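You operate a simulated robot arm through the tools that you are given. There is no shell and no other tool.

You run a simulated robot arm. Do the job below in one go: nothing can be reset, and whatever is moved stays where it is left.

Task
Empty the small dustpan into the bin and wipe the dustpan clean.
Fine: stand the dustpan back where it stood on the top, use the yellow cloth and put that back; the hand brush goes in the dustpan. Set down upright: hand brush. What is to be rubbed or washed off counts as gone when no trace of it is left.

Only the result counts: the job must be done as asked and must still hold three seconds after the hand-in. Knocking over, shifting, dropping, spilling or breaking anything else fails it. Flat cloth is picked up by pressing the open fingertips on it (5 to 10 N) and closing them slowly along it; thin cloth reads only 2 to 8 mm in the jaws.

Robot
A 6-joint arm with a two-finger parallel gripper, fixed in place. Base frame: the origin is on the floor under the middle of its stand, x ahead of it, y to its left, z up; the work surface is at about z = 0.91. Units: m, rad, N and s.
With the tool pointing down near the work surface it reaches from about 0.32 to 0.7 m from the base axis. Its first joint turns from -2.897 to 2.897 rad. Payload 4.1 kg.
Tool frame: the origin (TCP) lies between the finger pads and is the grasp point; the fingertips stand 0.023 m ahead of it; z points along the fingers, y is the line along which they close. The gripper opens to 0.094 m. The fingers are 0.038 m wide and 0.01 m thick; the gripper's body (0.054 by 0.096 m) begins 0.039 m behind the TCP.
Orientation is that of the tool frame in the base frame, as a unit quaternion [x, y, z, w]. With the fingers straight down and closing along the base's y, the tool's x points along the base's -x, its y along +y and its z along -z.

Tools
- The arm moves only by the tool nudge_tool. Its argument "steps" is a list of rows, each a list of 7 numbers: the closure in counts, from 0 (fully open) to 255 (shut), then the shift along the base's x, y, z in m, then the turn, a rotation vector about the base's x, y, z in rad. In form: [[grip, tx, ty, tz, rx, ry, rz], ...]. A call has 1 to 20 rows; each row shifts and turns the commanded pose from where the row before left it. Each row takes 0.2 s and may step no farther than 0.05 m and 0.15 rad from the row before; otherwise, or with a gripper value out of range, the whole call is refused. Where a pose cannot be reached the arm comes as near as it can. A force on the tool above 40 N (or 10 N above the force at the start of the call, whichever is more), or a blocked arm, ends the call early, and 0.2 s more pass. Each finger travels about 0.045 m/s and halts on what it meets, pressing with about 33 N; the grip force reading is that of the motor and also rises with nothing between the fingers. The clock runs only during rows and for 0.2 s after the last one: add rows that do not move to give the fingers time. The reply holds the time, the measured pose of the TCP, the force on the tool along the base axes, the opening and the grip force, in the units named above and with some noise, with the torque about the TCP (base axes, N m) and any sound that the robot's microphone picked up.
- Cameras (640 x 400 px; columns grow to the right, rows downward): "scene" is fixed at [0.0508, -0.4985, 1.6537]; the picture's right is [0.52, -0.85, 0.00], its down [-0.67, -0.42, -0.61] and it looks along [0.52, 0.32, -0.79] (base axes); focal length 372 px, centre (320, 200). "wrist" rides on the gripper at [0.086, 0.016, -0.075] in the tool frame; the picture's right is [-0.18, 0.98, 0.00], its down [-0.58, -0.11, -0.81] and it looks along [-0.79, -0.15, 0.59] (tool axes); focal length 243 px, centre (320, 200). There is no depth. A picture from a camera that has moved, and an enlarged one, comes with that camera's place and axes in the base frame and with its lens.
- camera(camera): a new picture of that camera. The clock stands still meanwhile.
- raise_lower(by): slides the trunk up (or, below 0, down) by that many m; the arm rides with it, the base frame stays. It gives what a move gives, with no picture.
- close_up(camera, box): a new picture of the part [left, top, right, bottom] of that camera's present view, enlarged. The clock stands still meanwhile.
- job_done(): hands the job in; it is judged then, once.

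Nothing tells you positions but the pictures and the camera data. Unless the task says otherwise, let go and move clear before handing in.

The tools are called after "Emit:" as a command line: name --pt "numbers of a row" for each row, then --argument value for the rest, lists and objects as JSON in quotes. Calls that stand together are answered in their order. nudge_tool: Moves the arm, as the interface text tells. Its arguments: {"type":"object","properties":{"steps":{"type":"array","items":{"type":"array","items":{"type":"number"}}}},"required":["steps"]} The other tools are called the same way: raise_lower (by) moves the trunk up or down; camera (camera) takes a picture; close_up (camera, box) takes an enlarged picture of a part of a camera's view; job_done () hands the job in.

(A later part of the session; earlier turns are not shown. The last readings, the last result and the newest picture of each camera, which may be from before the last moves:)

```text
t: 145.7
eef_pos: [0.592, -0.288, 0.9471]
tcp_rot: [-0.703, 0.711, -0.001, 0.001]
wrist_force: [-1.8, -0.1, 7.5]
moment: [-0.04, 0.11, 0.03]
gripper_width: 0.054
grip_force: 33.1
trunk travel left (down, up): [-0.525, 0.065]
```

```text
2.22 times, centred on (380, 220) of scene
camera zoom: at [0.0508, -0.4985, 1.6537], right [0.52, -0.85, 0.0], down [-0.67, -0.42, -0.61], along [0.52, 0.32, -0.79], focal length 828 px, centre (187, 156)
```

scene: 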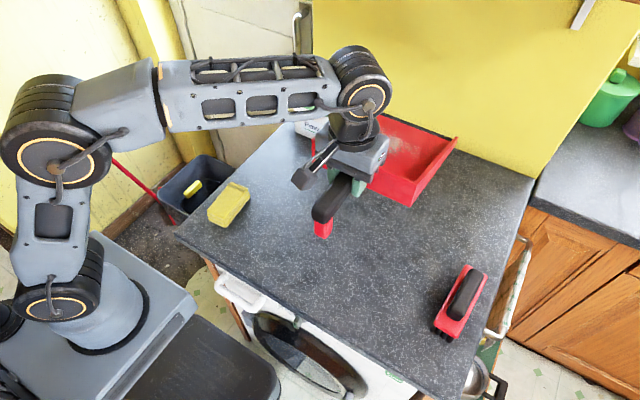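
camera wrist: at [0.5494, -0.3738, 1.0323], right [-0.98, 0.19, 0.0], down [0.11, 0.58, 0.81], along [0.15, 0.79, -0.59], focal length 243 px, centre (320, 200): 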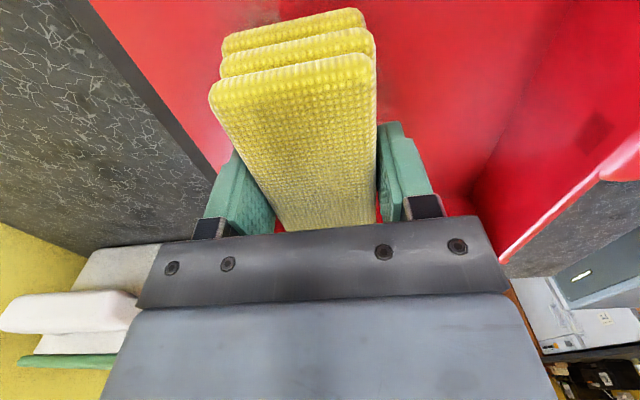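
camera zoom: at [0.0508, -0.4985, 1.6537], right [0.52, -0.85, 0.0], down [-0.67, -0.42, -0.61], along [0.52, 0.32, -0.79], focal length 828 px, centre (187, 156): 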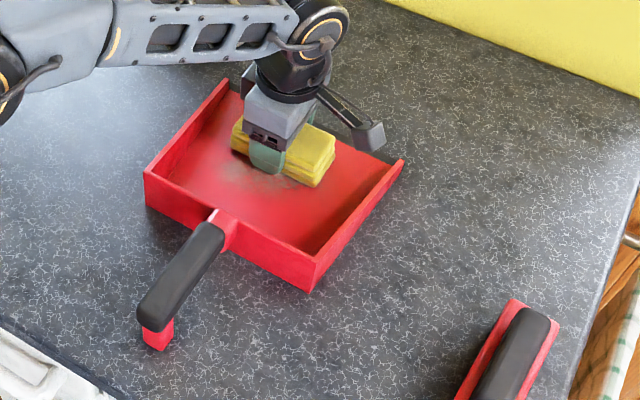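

The pan is steady. More strokes, then I'll lift for a look.

Emit:
nudge_tool --pt "255 -0.01 0 0 0 0 0" --pt "255 -0.012 0 0 0 0 0" --pt "255 -0.012 0 0 0 0 0" --pt "255 -0.012 0 0 0 0 0" --pt "255 -0.012 0 0 0 0 0" --pt "255 0.012 0 0 0 0 0" --pt "255 0.012 0 0 0 0 0" --pt "255 0.012 0 0 0 0 0" --pt "255 0.012 0 0 0 0 0" --pt "255 0.01 0 0 0 0 0" --pt "255 -0.01 0 0 0 0 0" --pt "255 -0.012 0 0 0 0 0" --pt "255 -0.012 0 0 0 0 0" --pt "255 -0.012 0 0 0 0 0" --pt "255 -0.012 0 0 0 0 0" --pt "255 0.012 0 0 0 0 0" --pt "255 0.012 0 0 0 0 0" --pt "255 0.012 0 0 0 0 0" --pt "255 0.012 0 0 0 0 0" --pt "255 0.01 0 0 0 0 0"

Emit:
nudge_tool --pt "255 0 0 0.02 0 0 0" --pt "255 0 0 0.04 0 0 0" --pt "255 0 0 0.04 0 0 0" --pt "255 0 0.03 0.03 0 0 0" --pt "255 0 0.045 0 0 0 0" --pt "255 0 0.045 0 0 0 0"

Emit:
close_up --camera "scene" --box '[310, 160, 420, 260]'

Emit:
close_up --camera "scene" --box '[340, 180, 400, 230]'

```text
t: 149.9
eef_pos: [0.591, -0.2892, 0.9454]
tcp_rot: [-0.703, 0.711, 0.0, 0.001]
wrist_force: [-3.4, -0.2, 8.8]
moment: [-0.06, 0.1, 0.03]
gripper_width: 0.0541
grip_force: 32.9
trunk travel left (down, up): [-0.525, 0.065]
```

```text
t: 151.3
eef_pos: [0.5954, -0.1686, 1.0745]
tcp_rot: [-0.703, 0.711, 0.001, 0.0]
wrist_force: [0.0, 0.2, -0.3]
moment: [-0.02, -0.03, -0.03]
gripper_width: 0.0544
grip_force: 33.2
trunk travel left (down, up): [-0.525, 0.065]
```

```text
4.00 times, centred on (365, 210) of scene
camera zoom: at [0.0508, -0.4985, 1.6537], right [0.52, -0.85, 0.0], down [-0.67, -0.42, -0.61], along [0.52, 0.32, -0.79], focal length 1490 px, centre (140, 160)
```

zoom: 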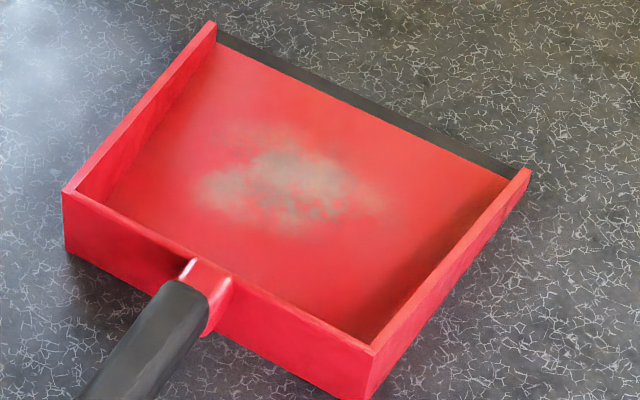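

```text
8.00 times, centred on (370, 205) of scene
camera zoom: at [0.0508, -0.4985, 1.6537], right [0.52, -0.85, 0.0], down [-0.67, -0.42, -0.61], along [0.52, 0.32, -0.79], focal length 2980 px, centre (-80, 160)
```

zoom: 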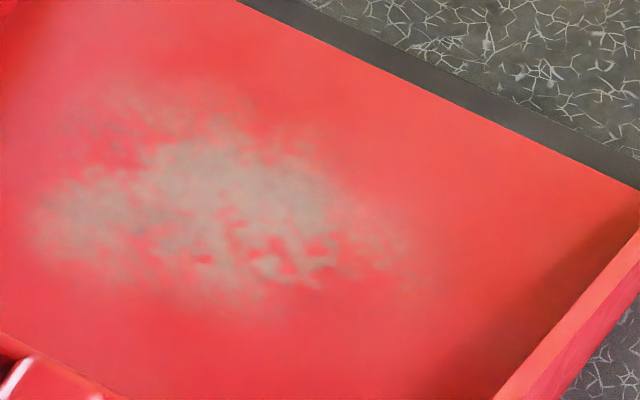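

It looks slightly fainter, so it's working but slowly. I'll go back with a bit more pressure and longer, faster strokes.

Emit:
nudge_tool --pt "255 0 -0.045 0 0 0 0" --pt "255 0 -0.045 0 0 0 0" --pt "255 -0.015 -0.032 -0.03 0 0 0" --pt "255 -0.013 0 -0.04 0 0 0" --pt "255 0 0 -0.04 0 0 0" --pt "255 0 0 -0.017 0 0 0" --pt "255 0 0 -0.0025 0 0 0" --pt "255 0 0 0 0 0 0"

Emit:
nudge_tool --pt "255 0 0 -0.0005 0 0 0" --pt "255 0 0 0 0 0 0"

```text
t: 153.1
eef_pos: [0.565, -0.2913, 0.9456]
tcp_rot: [-0.703, 0.711, 0.0, 0.001]
wrist_force: [-0.4, -0.9, -1.1]
moment: [-0.02, -0.03, -0.02]
gripper_width: 0.054
grip_force: 33.5
trunk travel left (down, up): [-0.525, 0.065]
```

```text
t: 153.7
eef_pos: [0.565, -0.2904, 0.9455]
tcp_rot: [-0.703, 0.711, -0.001, 0.0]
wrist_force: [0.7, -0.6, -0.5]
moment: [0.0, 0.03, -0.02]
gripper_width: 0.0542
grip_force: 33.1
trunk travel left (down, up): [-0.525, 0.065]
```

Emit:
nudge_tool --pt "255 0 0 -0.0005 0 0 0" --pt "255 0 0 0 0 0 0"

Emit:
nudge_tool --pt "255 0 0 -0.0005 0 0 0" --pt "255 0 0 0 0 0 0"

```text
t: 154.3
eef_pos: [0.5632, -0.2911, 0.9458]
tcp_rot: [-0.703, 0.711, 0.0, 0.001]
wrist_force: [1.4, 0.1, 3.9]
moment: [0.08, 0.04, -0.01]
gripper_width: 0.0541
grip_force: 32.5
trunk travel left (down, up): [-0.525, 0.065]
```

```text
t: 154.9
eef_pos: [0.5631, -0.2902, 0.9456]
tcp_rot: [-0.702, 0.712, -0.001, 0.001]
wrist_force: [-1.0, 1.7, 6.7]
moment: [0.06, 0.07, 0.02]
gripper_width: 0.0541
grip_force: 32.9
trunk travel left (down, up): [-0.525, 0.065]
```

Emit:
nudge_tool --pt "255 0.018 0 0 0 0 0" --pt "255 0.018 0 0 0 0 0" --pt "255 -0.02 0 0 0 0 0" --pt "255 -0.022 0 0 0 0 0" --pt "255 -0.02 0 0 0 0 0" --pt "255 0.02 0 0 0 0 0" --pt "255 0.022 0 0 0 0 0" --pt "255 0.02 0 0 0 0 0" --pt "255 -0.02 0 0 0 0 0" --pt "255 -0.022 0 0 0 0 0" --pt "255 -0.02 0 0 0 0 0" --pt "255 0.02 0 0 0 0 0" --pt "255 0.022 0 0 0 0 0" --pt "255 0.02 0 0 0 0 0" --pt "255 -0.02 0 0 0 0 0" --pt "255 -0.022 0 0 0 0 0" --pt "255 -0.02 0 0 0 0 0" --pt "255 0.02 0 0 0 0 0" --pt "255 0.022 0 0 0 0 0" --pt "255 0.02 0 0 0 0 0"

Emit:
close_up --camera "scene" --box '[280, 130, 480, 310]'

```text
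t: 159.1
eef_pos: [0.6003, -0.2901, 0.9452]
tcp_rot: [-0.703, 0.711, -0.001, 0.001]
wrist_force: [-2.1, -1.3, 12.8]
moment: [0.01, 0.12, 0.03]
gripper_width: 0.0542
grip_force: 33.2
trunk travel left (down, up): [-0.525, 0.065]
```

```text
2.22 times, centred on (380, 220) of scene
camera zoom: at [0.0508, -0.4985, 1.6537], right [0.52, -0.85, 0.0], down [-0.67, -0.42, -0.61], along [0.52, 0.32, -0.79], focal length 828 px, centre (187, 156)
```

zoom: 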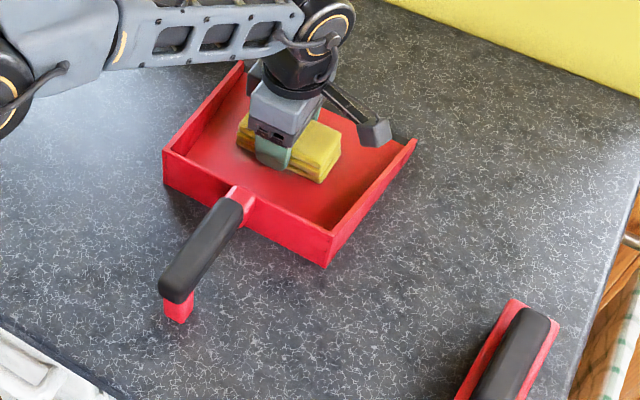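

The pressure crept up and the pan began moving with the cloth. Let me lift and see both the stain and the pan's position.

Emit:
nudge_tool --pt "255 0 0 0.02 0 0 0" --pt "255 0 0 0.04 0 0 0" --pt "255 0 0 0.04 0 0 0" --pt "255 0 0.03 0.03 0 0 0" --pt "255 0 0.045 0 0 0 0" --pt "255 0 0.045 0 0 0 0"

Emit:
close_up --camera "scene" --box '[310, 150, 420, 250]'

Emit:
close_up --camera "scene" --box '[340, 170, 400, 220]'

```text
t: 160.5
eef_pos: [0.6003, -0.1711, 1.0751]
tcp_rot: [-0.703, 0.711, 0.0, 0.0]
wrist_force: [0.1, 0.6, -0.2]
moment: [0.0, -0.02, -0.03]
gripper_width: 0.0542
grip_force: 33.4
trunk travel left (down, up): [-0.525, 0.065]
```

```text
4.00 times, centred on (365, 200) of scene
camera zoom: at [0.0508, -0.4985, 1.6537], right [0.52, -0.85, 0.0], down [-0.67, -0.42, -0.61], along [0.52, 0.32, -0.79], focal length 1490 px, centre (140, 200)
```

zoom: 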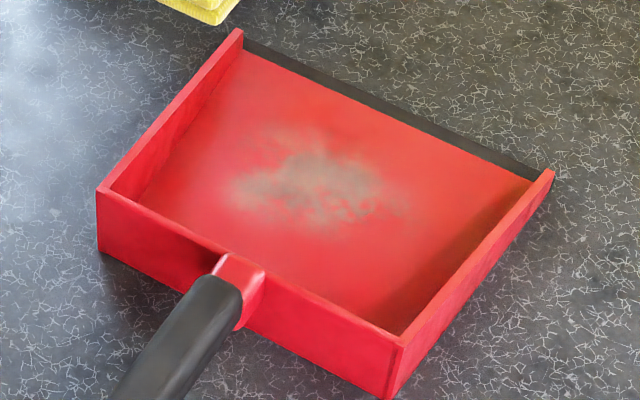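

```text
8.00 times, centred on (370, 195) of scene
camera zoom: at [0.0508, -0.4985, 1.6537], right [0.52, -0.85, 0.0], down [-0.67, -0.42, -0.61], along [0.52, 0.32, -0.79], focal length 2980 px, centre (-80, 240)
```

zoom: 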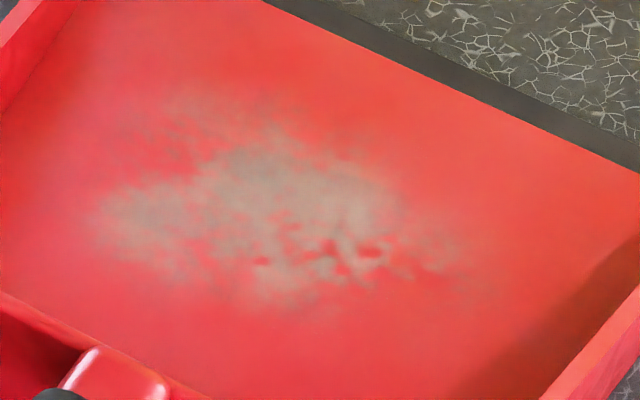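

The stain is fading and breaking up, so rubbing works, provided the force stays near 5 N so the pan holds still. I'll press to drag the pan back, then continue with light strokes, compensating the slope.

Emit:
nudge_tool --pt "255 0 -0.045 0 0 0 0" --pt "255 0 -0.045 0 0 0 0" --pt "255 0 -0.03 -0.03 0 0 0" --pt "255 0 0 -0.04 0 0 0" --pt "255 0 0 -0.04 0 0 0" --pt "255 0 0 -0.017 0 0 0" --pt "255 0 0 -0.0025 0 0 0" --pt "255 0 0 0 0 0 0"

Emit:
nudge_tool --pt "255 0 0 -0.001 0 0 0" --pt "255 0 0 0 0 0 0"

```text
t: 162.3
eef_pos: [0.6008, -0.2911, 0.9453]
tcp_rot: [-0.703, 0.712, 0.0, -0.001]
wrist_force: [0.1, 0.3, -0.9]
moment: [0.02, 0.0, -0.01]
gripper_width: 0.0542
grip_force: 33.2
trunk travel left (down, up): [-0.525, 0.065]
```

```text
t: 162.9
eef_pos: [0.5999, -0.2914, 0.9452]
tcp_rot: [-0.703, 0.712, -0.001, 0.001]
wrist_force: [-0.5, -0.4, 4.6]
moment: [0.02, 0.06, -0.02]
gripper_width: 0.0543
grip_force: 32.7
trunk travel left (down, up): [-0.525, 0.065]
```

Emit:
nudge_tool --pt "255 -0.014 0 -0.0002 0 0 0" --pt "255 -0.014 0 -0.0002 0 0 0" --pt "255 0.017 0 0.00025 0 0 0" --pt "255 0.017 0 0.00025 0 0 0" --pt "255 0.017 0 0.00025 0 0 0" --pt "255 -0.017 0 -0.00025 0 0 0" --pt "255 -0.017 0 -0.00025 0 0 0" --pt "255 -0.017 0 -0.00025 0 0 0" --pt "255 0.017 0 0.00025 0 0 0" --pt "255 0.017 0 0.00025 0 0 0" --pt "255 0.017 0 0.00025 0 0 0" --pt "255 -0.017 0 -0.00025 0 0 0" --pt "255 -0.017 0 -0.00025 0 0 0" --pt "255 -0.017 0 -0.00025 0 0 0" --pt "255 0.017 0 0.00025 0 0 0" --pt "255 0.017 0 0.00025 0 0 0" --pt "255 0.017 0 0.00025 0 0 0" --pt "255 -0.017 0 -0.00025 0 0 0" --pt "255 -0.017 0 -0.00025 0 0 0" --pt "255 -0.017 0 -0.00025 0 0 0"

Emit:
close_up --camera "scene" --box '[280, 130, 480, 310]'

```text
t: 167.1
eef_pos: [0.5713, -0.2925, 0.9444]
tcp_rot: [-0.703, 0.711, -0.002, 0.0]
wrist_force: [2.3, 0.2, 17.6]
moment: [0.04, -0.03, 0.02]
gripper_width: 0.054
grip_force: 33.1
trunk travel left (down, up): [-0.525, 0.065]
```

```text
2.22 times, centred on (380, 220) of scene
camera zoom: at [0.0508, -0.4985, 1.6537], right [0.52, -0.85, 0.0], down [-0.67, -0.42, -0.61], along [0.52, 0.32, -0.79], focal length 828 px, centre (187, 156)
```

zoom: 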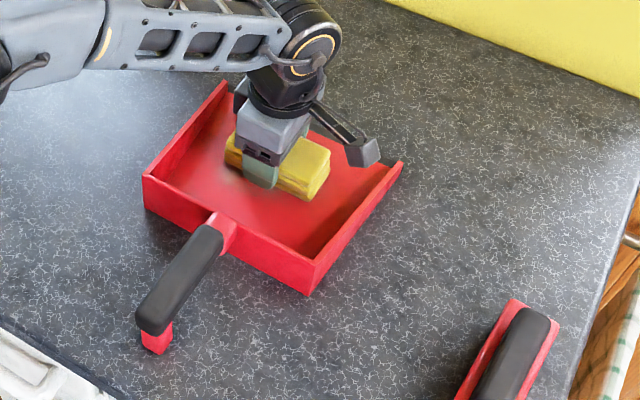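

Emit:
nudge_tool --pt "255 0 0 0.0012 0 0 0" --pt "255 0 0 0 0 0 0"

Emit:
nudge_tool --pt "255 0.015 0 0 0 0 0" --pt "255 0 0 0 0 0 0"

Emit:
nudge_tool --pt "255 -0.015 0 0 0 0 0" --pt "255 0 0 0 0 0 0"

Emit:
nudge_tool --pt "255 -0.015 0 0 0 0 0" --pt "255 0 0 0 0 0 0"

Emit:
close_up --camera "scene" --box '[280, 130, 480, 310]'

```text
t: 167.7
eef_pos: [0.5709, -0.292, 0.9452]
tcp_rot: [-0.702, 0.712, 0.0, 0.0]
wrist_force: [3.8, -0.3, 11.5]
moment: [-0.22, -0.2, 0.05]
gripper_width: 0.0541
grip_force: 32.8
trunk travel left (down, up): [-0.525, 0.065]
```

```text
t: 168.3
eef_pos: [0.5852, -0.2925, 0.9459]
tcp_rot: [-0.702, 0.712, 0.0, 0.0]
wrist_force: [-3.6, -3.0, 9.2]
moment: [-0.13, 0.09, -0.09]
gripper_width: 0.054
grip_force: 32.9
trunk travel left (down, up): [-0.525, 0.065]
```

```text
t: 168.9
eef_pos: [0.5724, -0.2912, 0.9449]
tcp_rot: [-0.703, 0.711, 0.0, 0.0]
wrist_force: [-0.4, 2.1, 3.9]
moment: [-0.07, -0.1, 0.06]
gripper_width: 0.0541
grip_force: 32.8
trunk travel left (down, up): [-0.525, 0.065]
```

```text
t: 169.5
eef_pos: [0.5562, -0.291, 0.944]
tcp_rot: [-0.703, 0.711, 0.0, 0.0]
wrist_force: [-0.9, 0.1, 1.1]
moment: [0.03, 0.0, 0.02]
gripper_width: 0.054
grip_force: 32.7
trunk travel left (down, up): [-0.525, 0.065]
```

```text
2.22 times, centred on (380, 220) of scene
camera zoom: at [0.0508, -0.4985, 1.6537], right [0.52, -0.85, 0.0], down [-0.67, -0.42, -0.61], along [0.52, 0.32, -0.79], focal length 828 px, centre (187, 156)
```

zoom: 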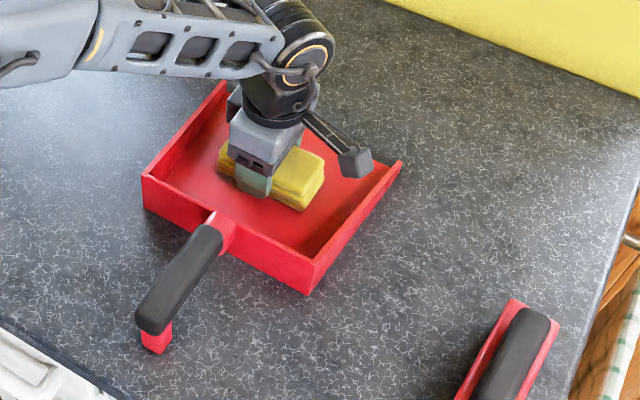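

The pan stays still in this force range. I'll carry on in short sets, keeping an eye on the force.

Emit:
nudge_tool --pt "255 -0.018 0 -0.0004 0 0 0" --pt "255 0.018 0 0 0 0 0" --pt "255 0.018 0 0 0 0 0" --pt "255 0.016 0 0 0 0 0" --pt "255 -0.016 0 0 0 0 0" --pt "255 -0.018 0 0 0 0 0" --pt "255 -0.018 0 0 0 0 0" --pt "255 0.018 0 0 0 0 0" --pt "255 0.018 0 0 0 0 0" --pt "255 0.016 0 0 0 0 0"

Emit:
close_up --camera "scene" --box '[280, 130, 480, 310]'

```text
t: 171.7
eef_pos: [0.5912, -0.2911, 0.9456]
tcp_rot: [-0.703, 0.711, -0.001, 0.001]
wrist_force: [-0.6, -0.2, 4.0]
moment: [0.02, 0.09, -0.02]
gripper_width: 0.054
grip_force: 33.0
trunk travel left (down, up): [-0.525, 0.065]
```

```text
2.22 times, centred on (380, 220) of scene
camera zoom: at [0.0508, -0.4985, 1.6537], right [0.52, -0.85, 0.0], down [-0.67, -0.42, -0.61], along [0.52, 0.32, -0.79], focal length 828 px, centre (187, 156)
```

zoom: 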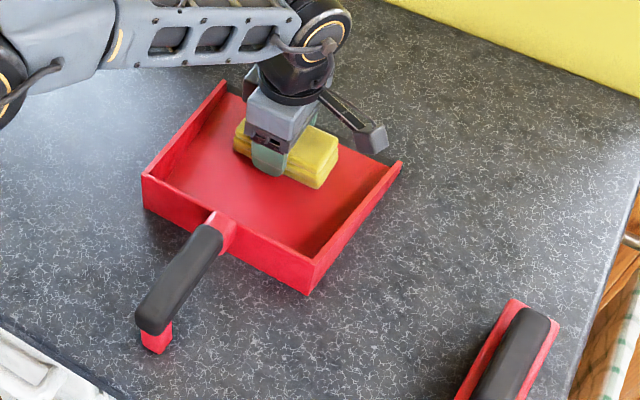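

The exposed floor looks clean now. I'll lift and inspect the whole patch.

Emit:
nudge_tool --pt "255 0 0 0.02 0 0 0" --pt "255 0 0 0.04 0 0 0" --pt "255 0 0 0.04 0 0 0" --pt "255 0 0.03 0.03 0 0 0" --pt "255 0 0.045 0 0 0 0" --pt "255 0 0.045 0 0 0 0"

Emit:
close_up --camera "scene" --box '[310, 160, 420, 260]'

Emit:
close_up --camera "scene" --box '[340, 180, 400, 230]'

```text
t: 173.1
eef_pos: [0.5905, -0.1711, 1.075]
tcp_rot: [-0.703, 0.712, 0.0, 0.0]
wrist_force: [0.1, 0.1, -0.3]
moment: [-0.01, 0.0, 0.03]
gripper_width: 0.0543
grip_force: 33.0
trunk travel left (down, up): [-0.525, 0.065]
```

```text
4.00 times, centred on (365, 210) of scene
camera zoom: at [0.0508, -0.4985, 1.6537], right [0.52, -0.85, 0.0], down [-0.67, -0.42, -0.61], along [0.52, 0.32, -0.79], focal length 1490 px, centre (140, 160)
```

zoom: 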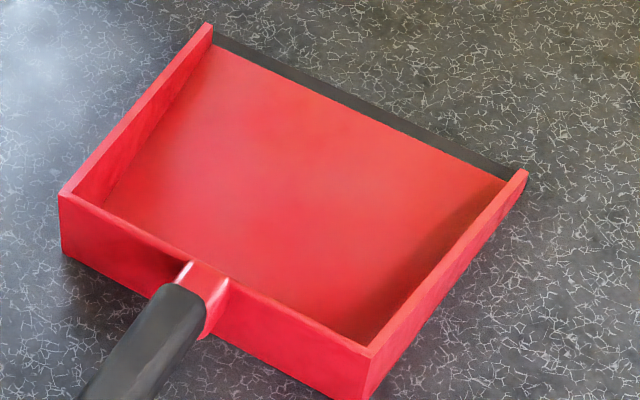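

```text
8.00 times, centred on (370, 205) of scene
camera zoom: at [0.0508, -0.4985, 1.6537], right [0.52, -0.85, 0.0], down [-0.67, -0.42, -0.61], along [0.52, 0.32, -0.79], focal length 2980 px, centre (-80, 160)
```

zoom: 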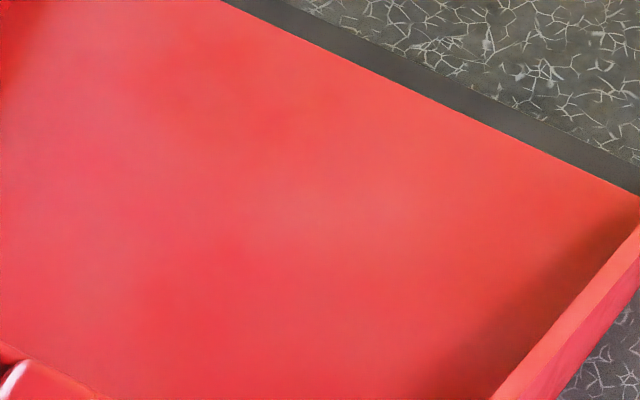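

The stain is gone to the eye. For good measure I'll do one more light set of strokes over and around that patch.

Emit:
nudge_tool --pt "255 0 -0.045 0 0 0 0" --pt "255 0 -0.045 0 0 0 0" --pt "255 -0.015 -0.03 -0.03 0 0 0" --pt "255 -0.013 0 -0.04 0 0 0" --pt "255 0 0 -0.04 0 0 0" --pt "255 0 0 -0.017 0 0 0" --pt "255 0 0 -0.003 0 0 0" --pt "255 0 0 0 0 0 0"

Emit:
nudge_tool --pt "255 0 0 -0.0006 0 0 0" --pt "255 0 0 0 0 0 0"

```text
t: 174.9
eef_pos: [0.5633, -0.2922, 0.9448]
tcp_rot: [-0.703, 0.711, -0.001, 0.0]
wrist_force: [2.7, -0.8, 5.8]
moment: [0.11, 0.09, -0.05]
gripper_width: 0.0544
grip_force: 33.5
trunk travel left (down, up): [-0.525, 0.065]
```

```text
t: 175.5
eef_pos: [0.5646, -0.2914, 0.9444]
tcp_rot: [-0.702, 0.712, -0.002, -0.001]
wrist_force: [4.4, -1.1, 11.7]
moment: [0.09, 0.04, 0.0]
gripper_width: 0.0542
grip_force: 33.3
trunk travel left (down, up): [-0.525, 0.065]
```

Emit:
nudge_tool --pt "255 0 0 0.0008 0 0 0" --pt "255 -0.018 0 0 0 0 0" --pt "255 -0.01 0 0 0 0 0" --pt "255 0.018 0 0 0 0 0" --pt "255 0.018 0 0 0 0 0" --pt "255 0.018 0 0 0 0 0" --pt "255 0 0.012 0 0 0 0" --pt "255 -0.018 0 0 0 0 0" --pt "255 -0.018 0 0 0 0 0" --pt "255 -0.018 0 0 0 0 0" --pt "255 0 -0.012 0 0 0 0" --pt "255 0 -0.012 0 0 0 0" --pt "255 0.018 0 0 0 0 0" --pt "255 0.018 0 0 0 0 0" --pt "255 0.018 0 0 0 0 0" --pt "255 -0.018 0 0 0 0 0"

Emit:
close_up --camera "scene" --box '[280, 130, 480, 310]'

```text
t: 178.9
eef_pos: [0.5726, -0.3023, 0.9446]
tcp_rot: [-0.703, 0.711, 0.0, 0.0]
wrist_force: [-2.4, 1.5, 11.1]
moment: [-0.12, -0.04, -0.02]
gripper_width: 0.0541
grip_force: 33.0
trunk travel left (down, up): [-0.525, 0.065]
```

```text
2.22 times, centred on (380, 220) of scene
camera zoom: at [0.0508, -0.4985, 1.6537], right [0.52, -0.85, 0.0], down [-0.67, -0.42, -0.61], along [0.52, 0.32, -0.79], focal length 828 px, centre (187, 156)
```

zoom: 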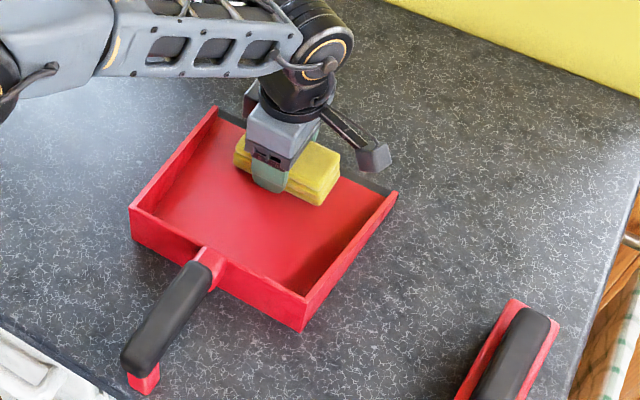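

The pan got dragged a little toward me, so I'll stop rubbing and lift off to check the result.

Emit:
nudge_tool --pt "255 0 0 0.02 0 0 0" --pt "255 0 0 0.04 0 0 0" --pt "255 0 0 0.04 0 0 0" --pt "255 0 0.03 0.03 0 0 0" --pt "255 0 0.045 0 0 0 0" --pt "255 0 0.045 0 0 0 0"

Emit:
camera --camera "scene"

Emit:
close_up --camera "scene" --box '[310, 160, 420, 260]'

Emit:
close_up --camera "scene" --box '[330, 180, 390, 230]'

```text
t: 180.3
eef_pos: [0.5726, -0.1833, 1.0742]
tcp_rot: [-0.702, 0.712, 0.0, 0.0]
wrist_force: [-0.3, 0.6, -0.6]
moment: [0.01, 0.02, -0.03]
gripper_width: 0.0541
grip_force: 33.3
trunk travel left (down, up): [-0.525, 0.065]
```

```text
taken
```

scene: 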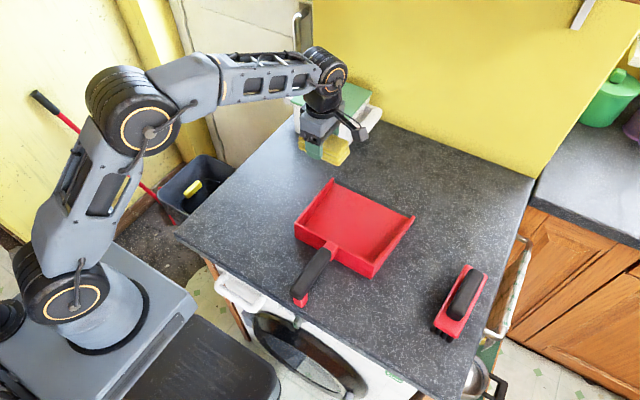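

```text
4.00 times, centred on (365, 210) of scene
camera zoom: at [0.0508, -0.4985, 1.6537], right [0.52, -0.85, 0.0], down [-0.67, -0.42, -0.61], along [0.52, 0.32, -0.79], focal length 1490 px, centre (140, 160)
```

zoom: 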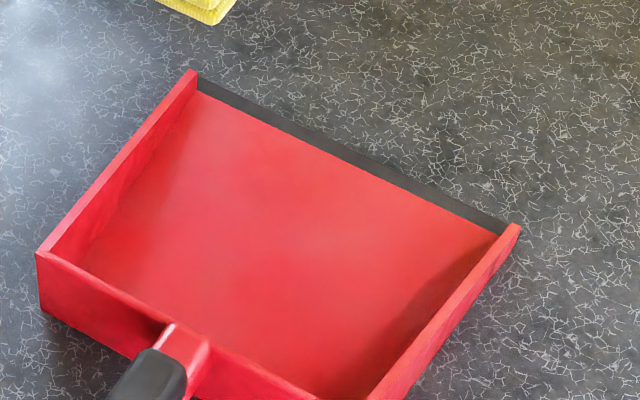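

```text
8.00 times, centred on (360, 205) of scene
camera zoom: at [0.0508, -0.4985, 1.6537], right [0.52, -0.85, 0.0], down [-0.67, -0.42, -0.61], along [0.52, 0.32, -0.79], focal length 2980 px, centre (0, 160)
```

zoom: 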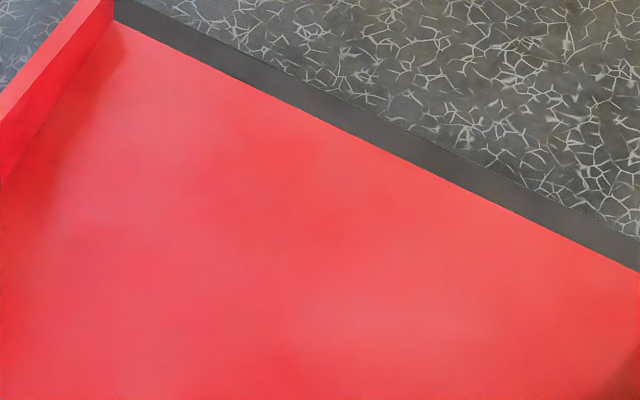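

The pan is clean with no trace left. Now I'll return the cloth to its place and orientation.

Emit:
nudge_tool --pt "255 -0.01555 0.01458 0 0 0 -0.1352" --pt "255 -0.01555 0.01458 0 0 0 -0.1352" --pt "255 -0.01555 0.01458 0 0 0 -0.1352" --pt "255 -0.01555 0.01458 0 0 0 -0.1352" --pt "255 -0.01555 0.01458 0 0 0 -0.1352" --pt "255 -0.01555 0.01458 0 0 0 -0.1352" --pt "255 -0.01555 0.01458 0 0 0 -0.1352" --pt "255 -0.01555 0.01458 0 0 0 -0.1352" --pt "255 -0.01555 0.01458 0 0 0 -0.1352" --pt "255 -0.01555 0.01458 0 0 0 -0.1352" --pt "255 -0.01555 0.01458 0 0 0 -0.1352" --pt "255 0 0 0 0 0 0"

Emit:
camera --camera "wrist"

```text
t: 182.9
eef_pos: [0.3999, -0.0216, 1.0747]
tcp_rot: [-0.035, 0.999, 0.0, 0.0]
wrist_force: [-0.4, 0.7, -0.5]
moment: [0.02, -0.03, -0.01]
gripper_width: 0.0544
grip_force: 32.7
trunk travel left (down, up): [-0.525, 0.065]
```

```text
taken
camera wrist: at [0.3132, -0.0102, 1.1497], right [0.12, 0.99, 0.0], down [0.59, -0.07, 0.81], along [0.8, -0.09, -0.59], focal length 243 px, centre (320, 200)
```

wrist: 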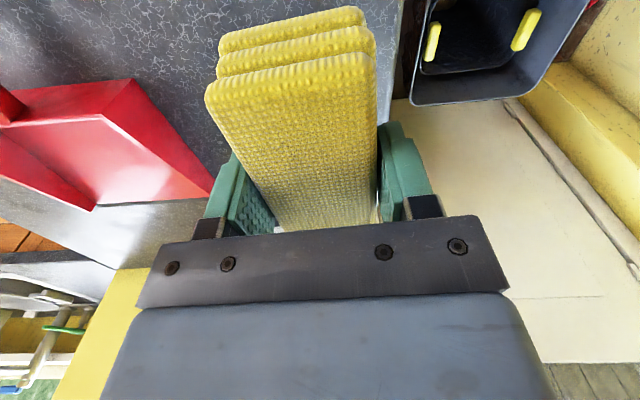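

Emit:
nudge_tool --pt "255 0.0015 -0.001 -0.04 0 0 0" --pt "255 0 0 -0.04 0 0 0" --pt "255 0 0 -0.03 0 0 0" --pt "255 0 0 -0.014 0 0 0" --pt "255 0 0 -0.005 0 0 0" --pt "255 0 0 0 0 0 0"

Emit:
nudge_tool --pt "255 0 0 -0.002 0 0 0" --pt "255 0 0 0 0 0 0"

Emit:
nudge_tool --pt "255 0 0 -0.002 0 0 0" --pt "255 0 0 0 0 0 0"

```text
t: 184.3
eef_pos: [0.4032, -0.0237, 0.9443]
tcp_rot: [-0.036, 0.999, -0.001, 0.0]
wrist_force: [0.2, 0.6, 0.6]
moment: [0.04, 0.0, 0.02]
gripper_width: 0.0541
grip_force: 32.8
trunk travel left (down, up): [-0.525, 0.065]
```

```text
t: 184.9
eef_pos: [0.4033, -0.0223, 0.9439]
tcp_rot: [-0.036, 0.999, 0.0, 0.0]
wrist_force: [-0.7, 0.9, -0.6]
moment: [0.01, 0.02, 0.01]
gripper_width: 0.0541
grip_force: 32.8
trunk travel left (down, up): [-0.525, 0.065]
```

```text
t: 185.5
eef_pos: [0.4028, -0.0236, 0.9401]
tcp_rot: [-0.036, 0.999, 0.0, 0.0]
wrist_force: [-0.3, 0.3, -0.9]
moment: [0.02, 0.02, -0.02]
gripper_width: 0.054
grip_force: 32.9
trunk travel left (down, up): [-0.525, 0.065]
```

Emit:
nudge_tool --pt "255 0 0 -0.001 0 0 0" --pt "255 0 0 0 0 0 0"

Emit:
nudge_tool --pt "255 0 0 -0.001 0 0 0" --pt "255 0 0 0 0 0 0"

Emit:
close_up --camera "scene" --box '[180, 130, 290, 250]'

```text
t: 186.1
eef_pos: [0.403, -0.0239, 0.9405]
tcp_rot: [-0.036, 0.999, 0.0, 0.001]
wrist_force: [0.1, -0.2, -0.2]
moment: [-0.01, 0.0, -0.02]
gripper_width: 0.0542
grip_force: 32.6
trunk travel left (down, up): [-0.525, 0.065]
```

```text
t: 186.7
eef_pos: [0.4006, -0.0233, 0.9392]
tcp_rot: [-0.035, 0.999, 0.0, 0.001]
wrist_force: [1.3, -0.5, 6.1]
moment: [0.0, 0.23, 0.02]
gripper_width: 0.0542
grip_force: 33.0
trunk travel left (down, up): [-0.525, 0.065]
```

```text
3.33 times, centred on (235, 190) of scene
camera zoom: at [0.0508, -0.4985, 1.6537], right [0.52, -0.85, 0.0], down [-0.67, -0.42, -0.61], along [0.52, 0.32, -0.79], focal length 1242 px, centre (603, 233)
```

zoom: 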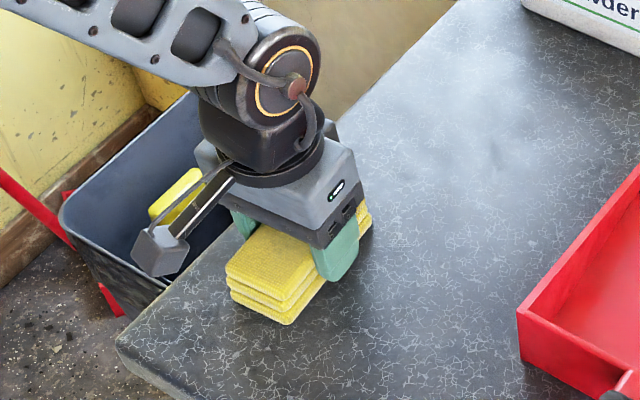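

The cloth rests on the table in its original spot. I'll release it and rise.

Emit:
nudge_tool --pt "255 0 0 0.0005 0 0 0" --pt "140 0 0 0 0 0 0" --pt "100 0 0 0 0 0 0" --pt "60 0 0 0 0 0 0" --pt "0 0 0 0 0 0 0" --pt "0 0 0 0 0 0 0" --pt "0 0 0 0 0 0 0" --pt "0 0 0 0.02 0 0 0" --pt "0 0 0 0.04 0 0 0" --pt "0 0 0 0.04 0 0 -0.035" --pt "0 0 0 0.04 0 0 -0.035"

Emit:
close_up --camera "scene" --box '[190, 170, 270, 240]'

Emit:
camera --camera "wrist"

```text
t: 189.1
eef_pos: [0.4005, -0.0252, 1.0797]
tcp_rot: [0.0, 1.0, 0.0, 0.001]
wrist_force: [0.4, -0.7, 0.2]
moment: [0.03, -0.01, -0.03]
gripper_width: 0.0941
grip_force: 0.0
trunk travel left (down, up): [-0.525, 0.065]
```

```text
5.71 times, centred on (230, 205) of scene
camera zoom: at [0.0508, -0.4985, 1.6537], right [0.52, -0.85, 0.0], down [-0.67, -0.42, -0.61], along [0.52, 0.32, -0.79], focal length 2128 px, centre (834, 171)
```

zoom: 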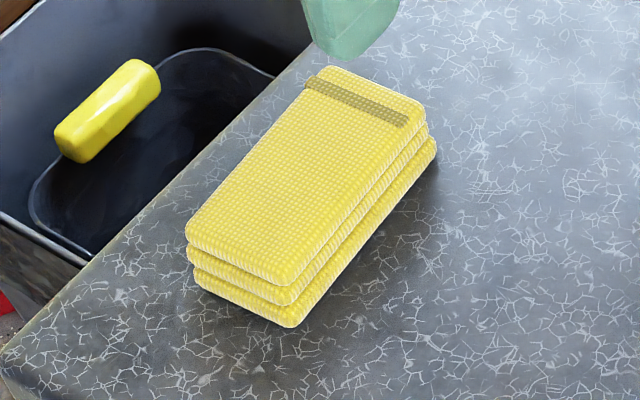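

```text
taken
camera wrist: at [0.3152, -0.0086, 1.156], right [0.18, 0.98, 0.0], down [0.58, -0.11, 0.81], along [0.79, -0.15, -0.59], focal length 243 px, centre (320, 200)
```

wrist: 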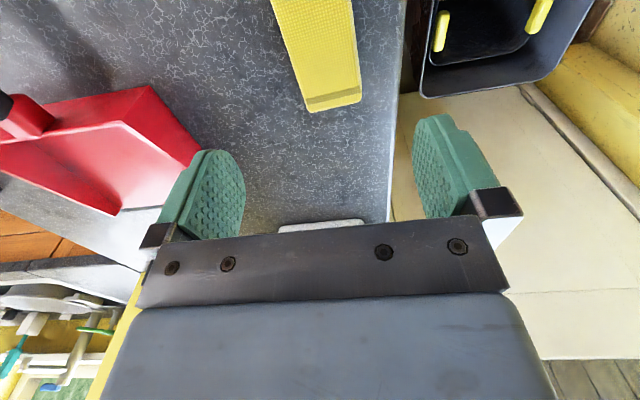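

The cloth is back exactly where it was. Next is the dustpan, which shifted during wiping; I'll measure its position against the original view.

Emit:
close_up --camera "scene" --box '[280, 150, 460, 310]'

Emit:
close_up --camera "scene" --box '[270, 230, 350, 310]'

```text
2.50 times, centred on (370, 230) of scene
camera zoom: at [0.0508, -0.4985, 1.6537], right [0.52, -0.85, 0.0], down [-0.67, -0.42, -0.61], along [0.52, 0.32, -0.79], focal length 931 px, centre (195, 125)
```

zoom: 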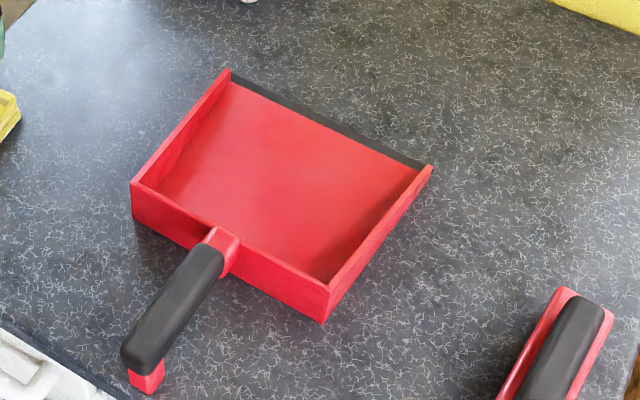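

```text
5.00 times, centred on (310, 270) of scene
camera zoom: at [0.0508, -0.4985, 1.6537], right [0.52, -0.85, 0.0], down [-0.67, -0.42, -0.61], along [0.52, 0.32, -0.79], focal length 1862 px, centre (370, -150)
```

zoom: 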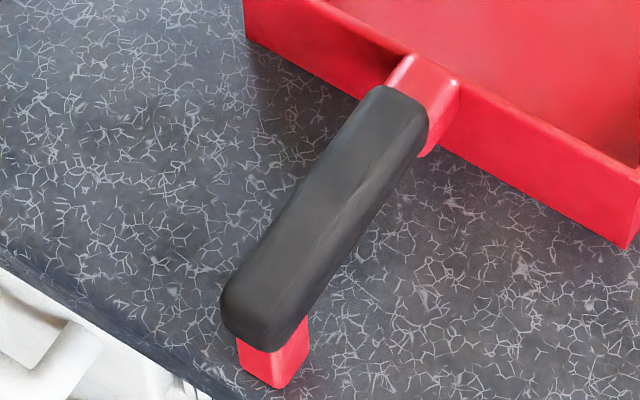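

The pan has shifted by about (-0.0445, +0.0245) m with a slight turn. I'll grip its handle again and put it back properly.

Emit:
nudge_tool --pt "0 -0.005 -0.0403 0 0 0 -0.002" --pt "0 -0.005 -0.0403 0 0 0 -0.002" --pt "0 -0.005 -0.0403 0 0 0 -0.002" --pt "0 -0.005 -0.0403 0 0 0 -0.002" --pt "0 -0.005 -0.0403 0 0 0 -0.002" --pt "0 -0.005 -0.0403 0 0 0 -0.002" --pt "0 -0.005 -0.0403 0 0 0 -0.002" --pt "0 0 0 0 0 0 0"

Emit:
camera --camera "wrist"

Emit:
close_up --camera "scene" --box '[250, 150, 450, 310]'

```text
t: 190.9
eef_pos: [0.3654, -0.3074, 1.0792]
tcp_rot: [0.006, 1.0, 0.0, 0.0]
wrist_force: [-0.9, 0.6, 0.2]
moment: [-0.01, 0.02, 0.0]
gripper_width: 0.0939
grip_force: 0.0
trunk travel left (down, up): [-0.525, 0.065]
```

```text
taken
camera wrist: at [0.2799, -0.2892, 1.1543], right [0.2, 0.98, 0.0], down [0.58, -0.12, 0.81], along [0.79, -0.16, -0.59], focal length 243 px, centre (320, 200)
```

wrist: 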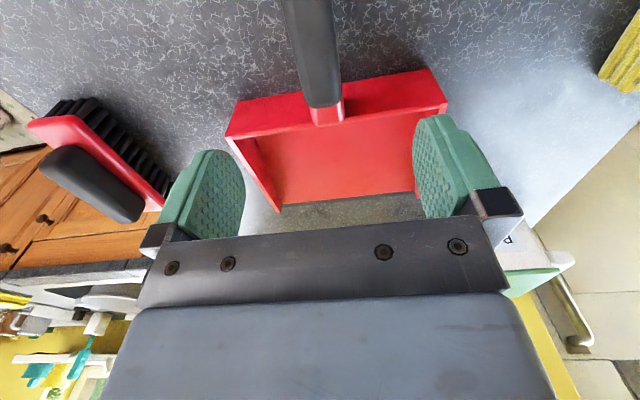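

```text
2.50 times, centred on (350, 230) of scene
camera zoom: at [0.0508, -0.4985, 1.6537], right [0.52, -0.85, 0.0], down [-0.67, -0.42, -0.61], along [0.52, 0.32, -0.79], focal length 931 px, centre (245, 125)
```

zoom: 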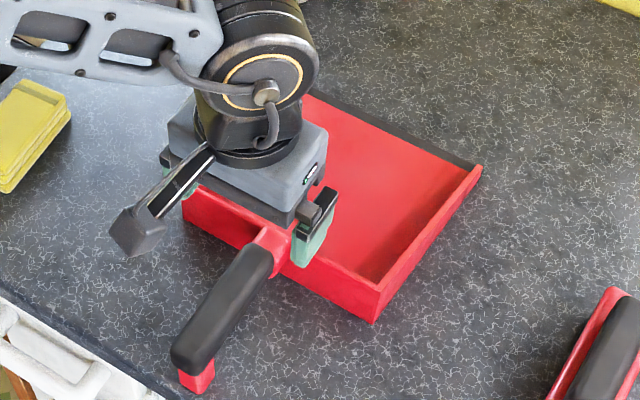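

Aligned. I'll descend, close, and lift slightly.

Emit:
nudge_tool --pt "0 0 0 -0.04 0 0 0" --pt "0 0 0 -0.04 0 0 0" --pt "0 0 0 -0.02 0 0 0" --pt "0 0 0 -0.009 0 0 0" --pt "100 0 0 0 0 0 0" --pt "140 0 0 0 0 0 0" --pt "180 0 0 0 0 0 0" --pt "220 0 0 0 0 0 0" --pt "255 0 0 0 0 0 0" --pt "255 0 0 0 0 0 0" --pt "255 0 0 0 0 0 0"

Emit:
close_up --camera "scene" --box '[280, 150, 460, 310]'

```text
t: 193.3
eef_pos: [0.3651, -0.3061, 0.9701]
tcp_rot: [0.007, 1.0, 0.0, 0.0]
wrist_force: [0.0, -0.1, 0.7]
moment: [0.09, -0.15, -0.14]
gripper_width: 0.03
grip_force: 33.1
trunk travel left (down, up): [-0.525, 0.065]
```

```text
2.50 times, centred on (370, 230) of scene
camera zoom: at [0.0508, -0.4985, 1.6537], right [0.52, -0.85, 0.0], down [-0.67, -0.42, -0.61], along [0.52, 0.32, -0.79], focal length 931 px, centre (195, 125)
```

zoom: 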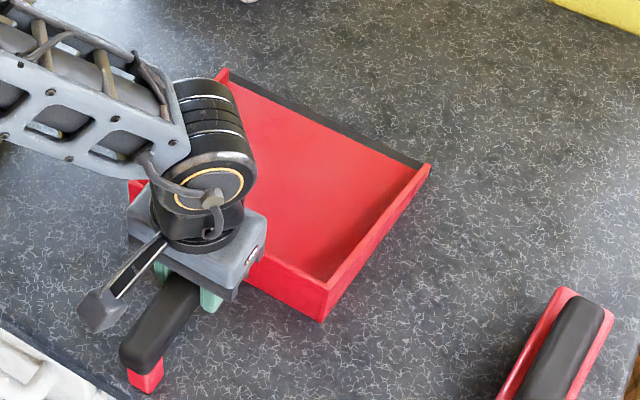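

Emit:
nudge_tool --pt "255 0 0 0.008 0 0 0" --pt "255 0 0 0.012 0 0 0" --pt "255 0.01 -0.006 0 0 0 -0.004" --pt "255 0.012 -0.007 0 0 0 -0.004" --pt "255 0.012 -0.007 0 0 0 -0.004" --pt "255 0.0105 -0.0052 0 0 0 0" --pt "255 0 0 0 0 0 0"

Emit:
close_up --camera "scene" --box '[280, 150, 460, 310]'

```text
t: 194.9
eef_pos: [0.4133, -0.3301, 0.9913]
tcp_rot: [0.013, 1.0, 0.0, 0.001]
wrist_force: [-0.4, -0.2, -1.7]
moment: [0.02, 0.14, 0.0]
gripper_width: 0.03
grip_force: 33.1
trunk travel left (down, up): [-0.525, 0.065]
```

```text
2.50 times, centred on (370, 230) of scene
camera zoom: at [0.0508, -0.4985, 1.6537], right [0.52, -0.85, 0.0], down [-0.67, -0.42, -0.61], along [0.52, 0.32, -0.79], focal length 931 px, centre (195, 125)
```

zoom: 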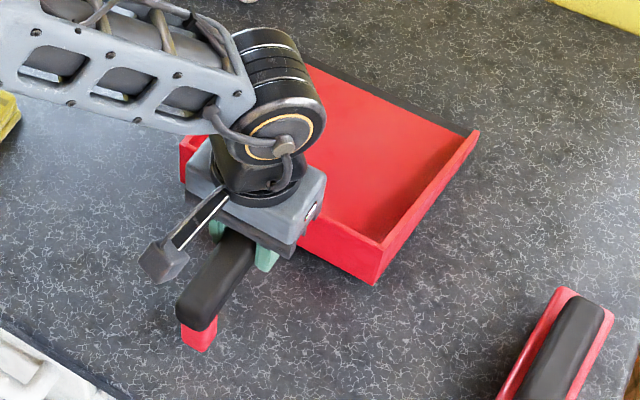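

Emit:
nudge_tool --pt "255 0 0 -0.01 0 0 0" --pt "255 0 0 -0.006 0 0 0" --pt "255 0 0 -0.003 0 0 0" --pt "255 0 0 0 0 0 0"

Emit:
close_up --camera "scene" --box '[280, 150, 460, 310]'

```text
t: 195.9
eef_pos: [0.4121, -0.3303, 0.9711]
tcp_rot: [0.013, 1.0, 0.0, 0.0]
wrist_force: [-0.1, 0.2, -2.2]
moment: [0.01, 0.14, 0.01]
gripper_width: 0.0296
grip_force: 32.8
trunk travel left (down, up): [-0.525, 0.065]
```

```text
2.50 times, centred on (370, 230) of scene
camera zoom: at [0.0508, -0.4985, 1.6537], right [0.52, -0.85, 0.0], down [-0.67, -0.42, -0.61], along [0.52, 0.32, -0.79], focal length 931 px, centre (195, 125)
```

zoom: 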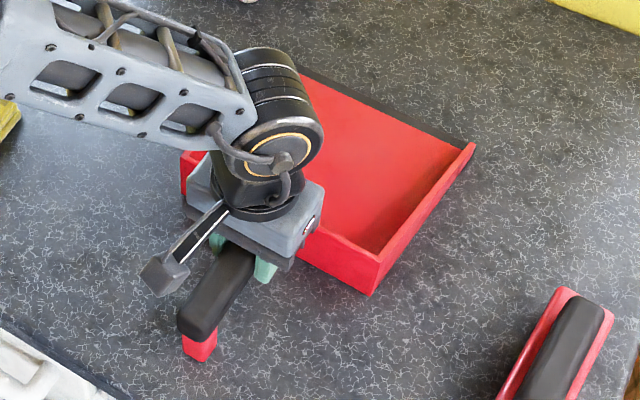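

Emit:
nudge_tool --pt "255 -0.0007 0.0015 -0.001 0 0 0" --pt "255 0 0 -0.001 0 0 0" --pt "255 0 0 0 0 0 0"

Emit:
nudge_tool --pt "255 0 0 -0.001 0 0 0" --pt "255 0 0 0 0 0 0"

```text
t: 196.7
eef_pos: [0.4107, -0.3294, 0.9707]
tcp_rot: [0.012, 1.0, 0.0, 0.0]
wrist_force: [0.5, 0.6, 1.0]
moment: [0.25, -0.02, -0.05]
gripper_width: 0.03
grip_force: 32.9
trunk travel left (down, up): [-0.525, 0.065]
```

```text
t: 197.3
eef_pos: [0.4112, -0.3293, 0.9702]
tcp_rot: [0.011, 1.0, -0.001, 0.001]
wrist_force: [5.1, 0.0, 13.2]
moment: [0.38, 0.77, -0.14]
gripper_width: 0.0298
grip_force: 32.4
trunk travel left (down, up): [-0.525, 0.065]
```

The pan is down on the table. I'll relieve the pressure, release, and rise straight up.

Emit:
nudge_tool --pt "255 0 0 0.001 0 0 0" --pt "255 0 0 0 0 0 0" --pt "200 0 0 0 0 0 0" --pt "150 0 0 0 0 0 0" --pt "100 0 0 0 0 0 0" --pt "50 0 0 0 0 0 0" --pt "0 0 0 0 0 0 0" --pt "0 0 0 0 0 0 0" --pt "0 0 0 0 0 0 0" --pt "0 0 0 0.03 0 0 0" --pt "0 0 0 0.04 0 0 0" --pt "0 0 0 0.04 0 0 0" --pt "0 0 0 0.04 0 0 0"

Emit:
nudge_tool --pt "0 -0.02 0.035 0.01 0 0 0.02" --pt "0 -0.02 0.04 0.01 0 0 0" --pt "0 0 0.045 0.01 0 0 0" --pt "0 0 0.045 0 0 0 0"

Emit:
close_up --camera "scene" --box '[280, 150, 460, 310]'

Emit:
close_up --camera "scene" --box '[400, 230, 540, 360]'

Emit:
camera --camera "wrist"

```text
t: 200.1
eef_pos: [0.4106, -0.3286, 1.1198]
tcp_rot: [0.012, 1.0, 0.0, 0.0]
wrist_force: [-0.2, 0.2, 0.8]
moment: [0.02, 0.01, -0.01]
gripper_width: 0.094
grip_force: 0.0
trunk travel left (down, up): [-0.525, 0.065]
```

```text
t: 201.1
eef_pos: [0.3705, -0.1638, 1.15]
tcp_rot: [0.002, 1.0, -0.001, 0.0]
wrist_force: [0.2, 0.6, -0.5]
moment: [0.02, 0.02, 0.03]
gripper_width: 0.0941
grip_force: 0.0
trunk travel left (down, up): [-0.525, 0.065]
```

```text
2.50 times, centred on (370, 230) of scene
camera zoom: at [0.0508, -0.4985, 1.6537], right [0.52, -0.85, 0.0], down [-0.67, -0.42, -0.61], along [0.52, 0.32, -0.79], focal length 931 px, centre (195, 125)
```

zoom: 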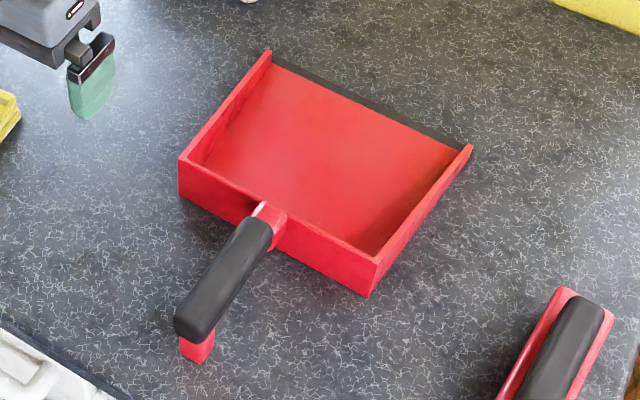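

```text
3.08 times, centred on (470, 295) of scene
camera zoom: at [0.0508, -0.4985, 1.6537], right [0.52, -0.85, 0.0], down [-0.67, -0.42, -0.61], along [0.52, 0.32, -0.79], focal length 1146 px, centre (-142, -92)
```

zoom: 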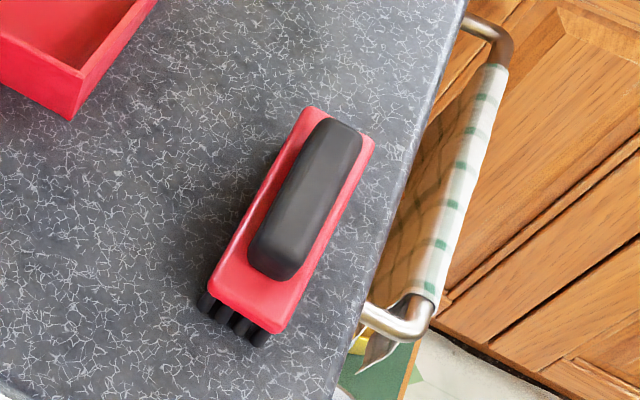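

```text
taken
camera wrist: at [0.2843, -0.1467, 1.2254], right [0.19, 0.98, 0.0], down [0.58, -0.11, 0.81], along [0.79, -0.15, -0.59], focal length 243 px, centre (320, 200)
```

wrist: 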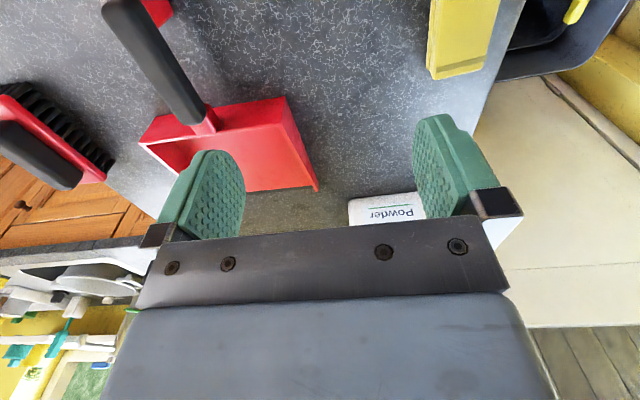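

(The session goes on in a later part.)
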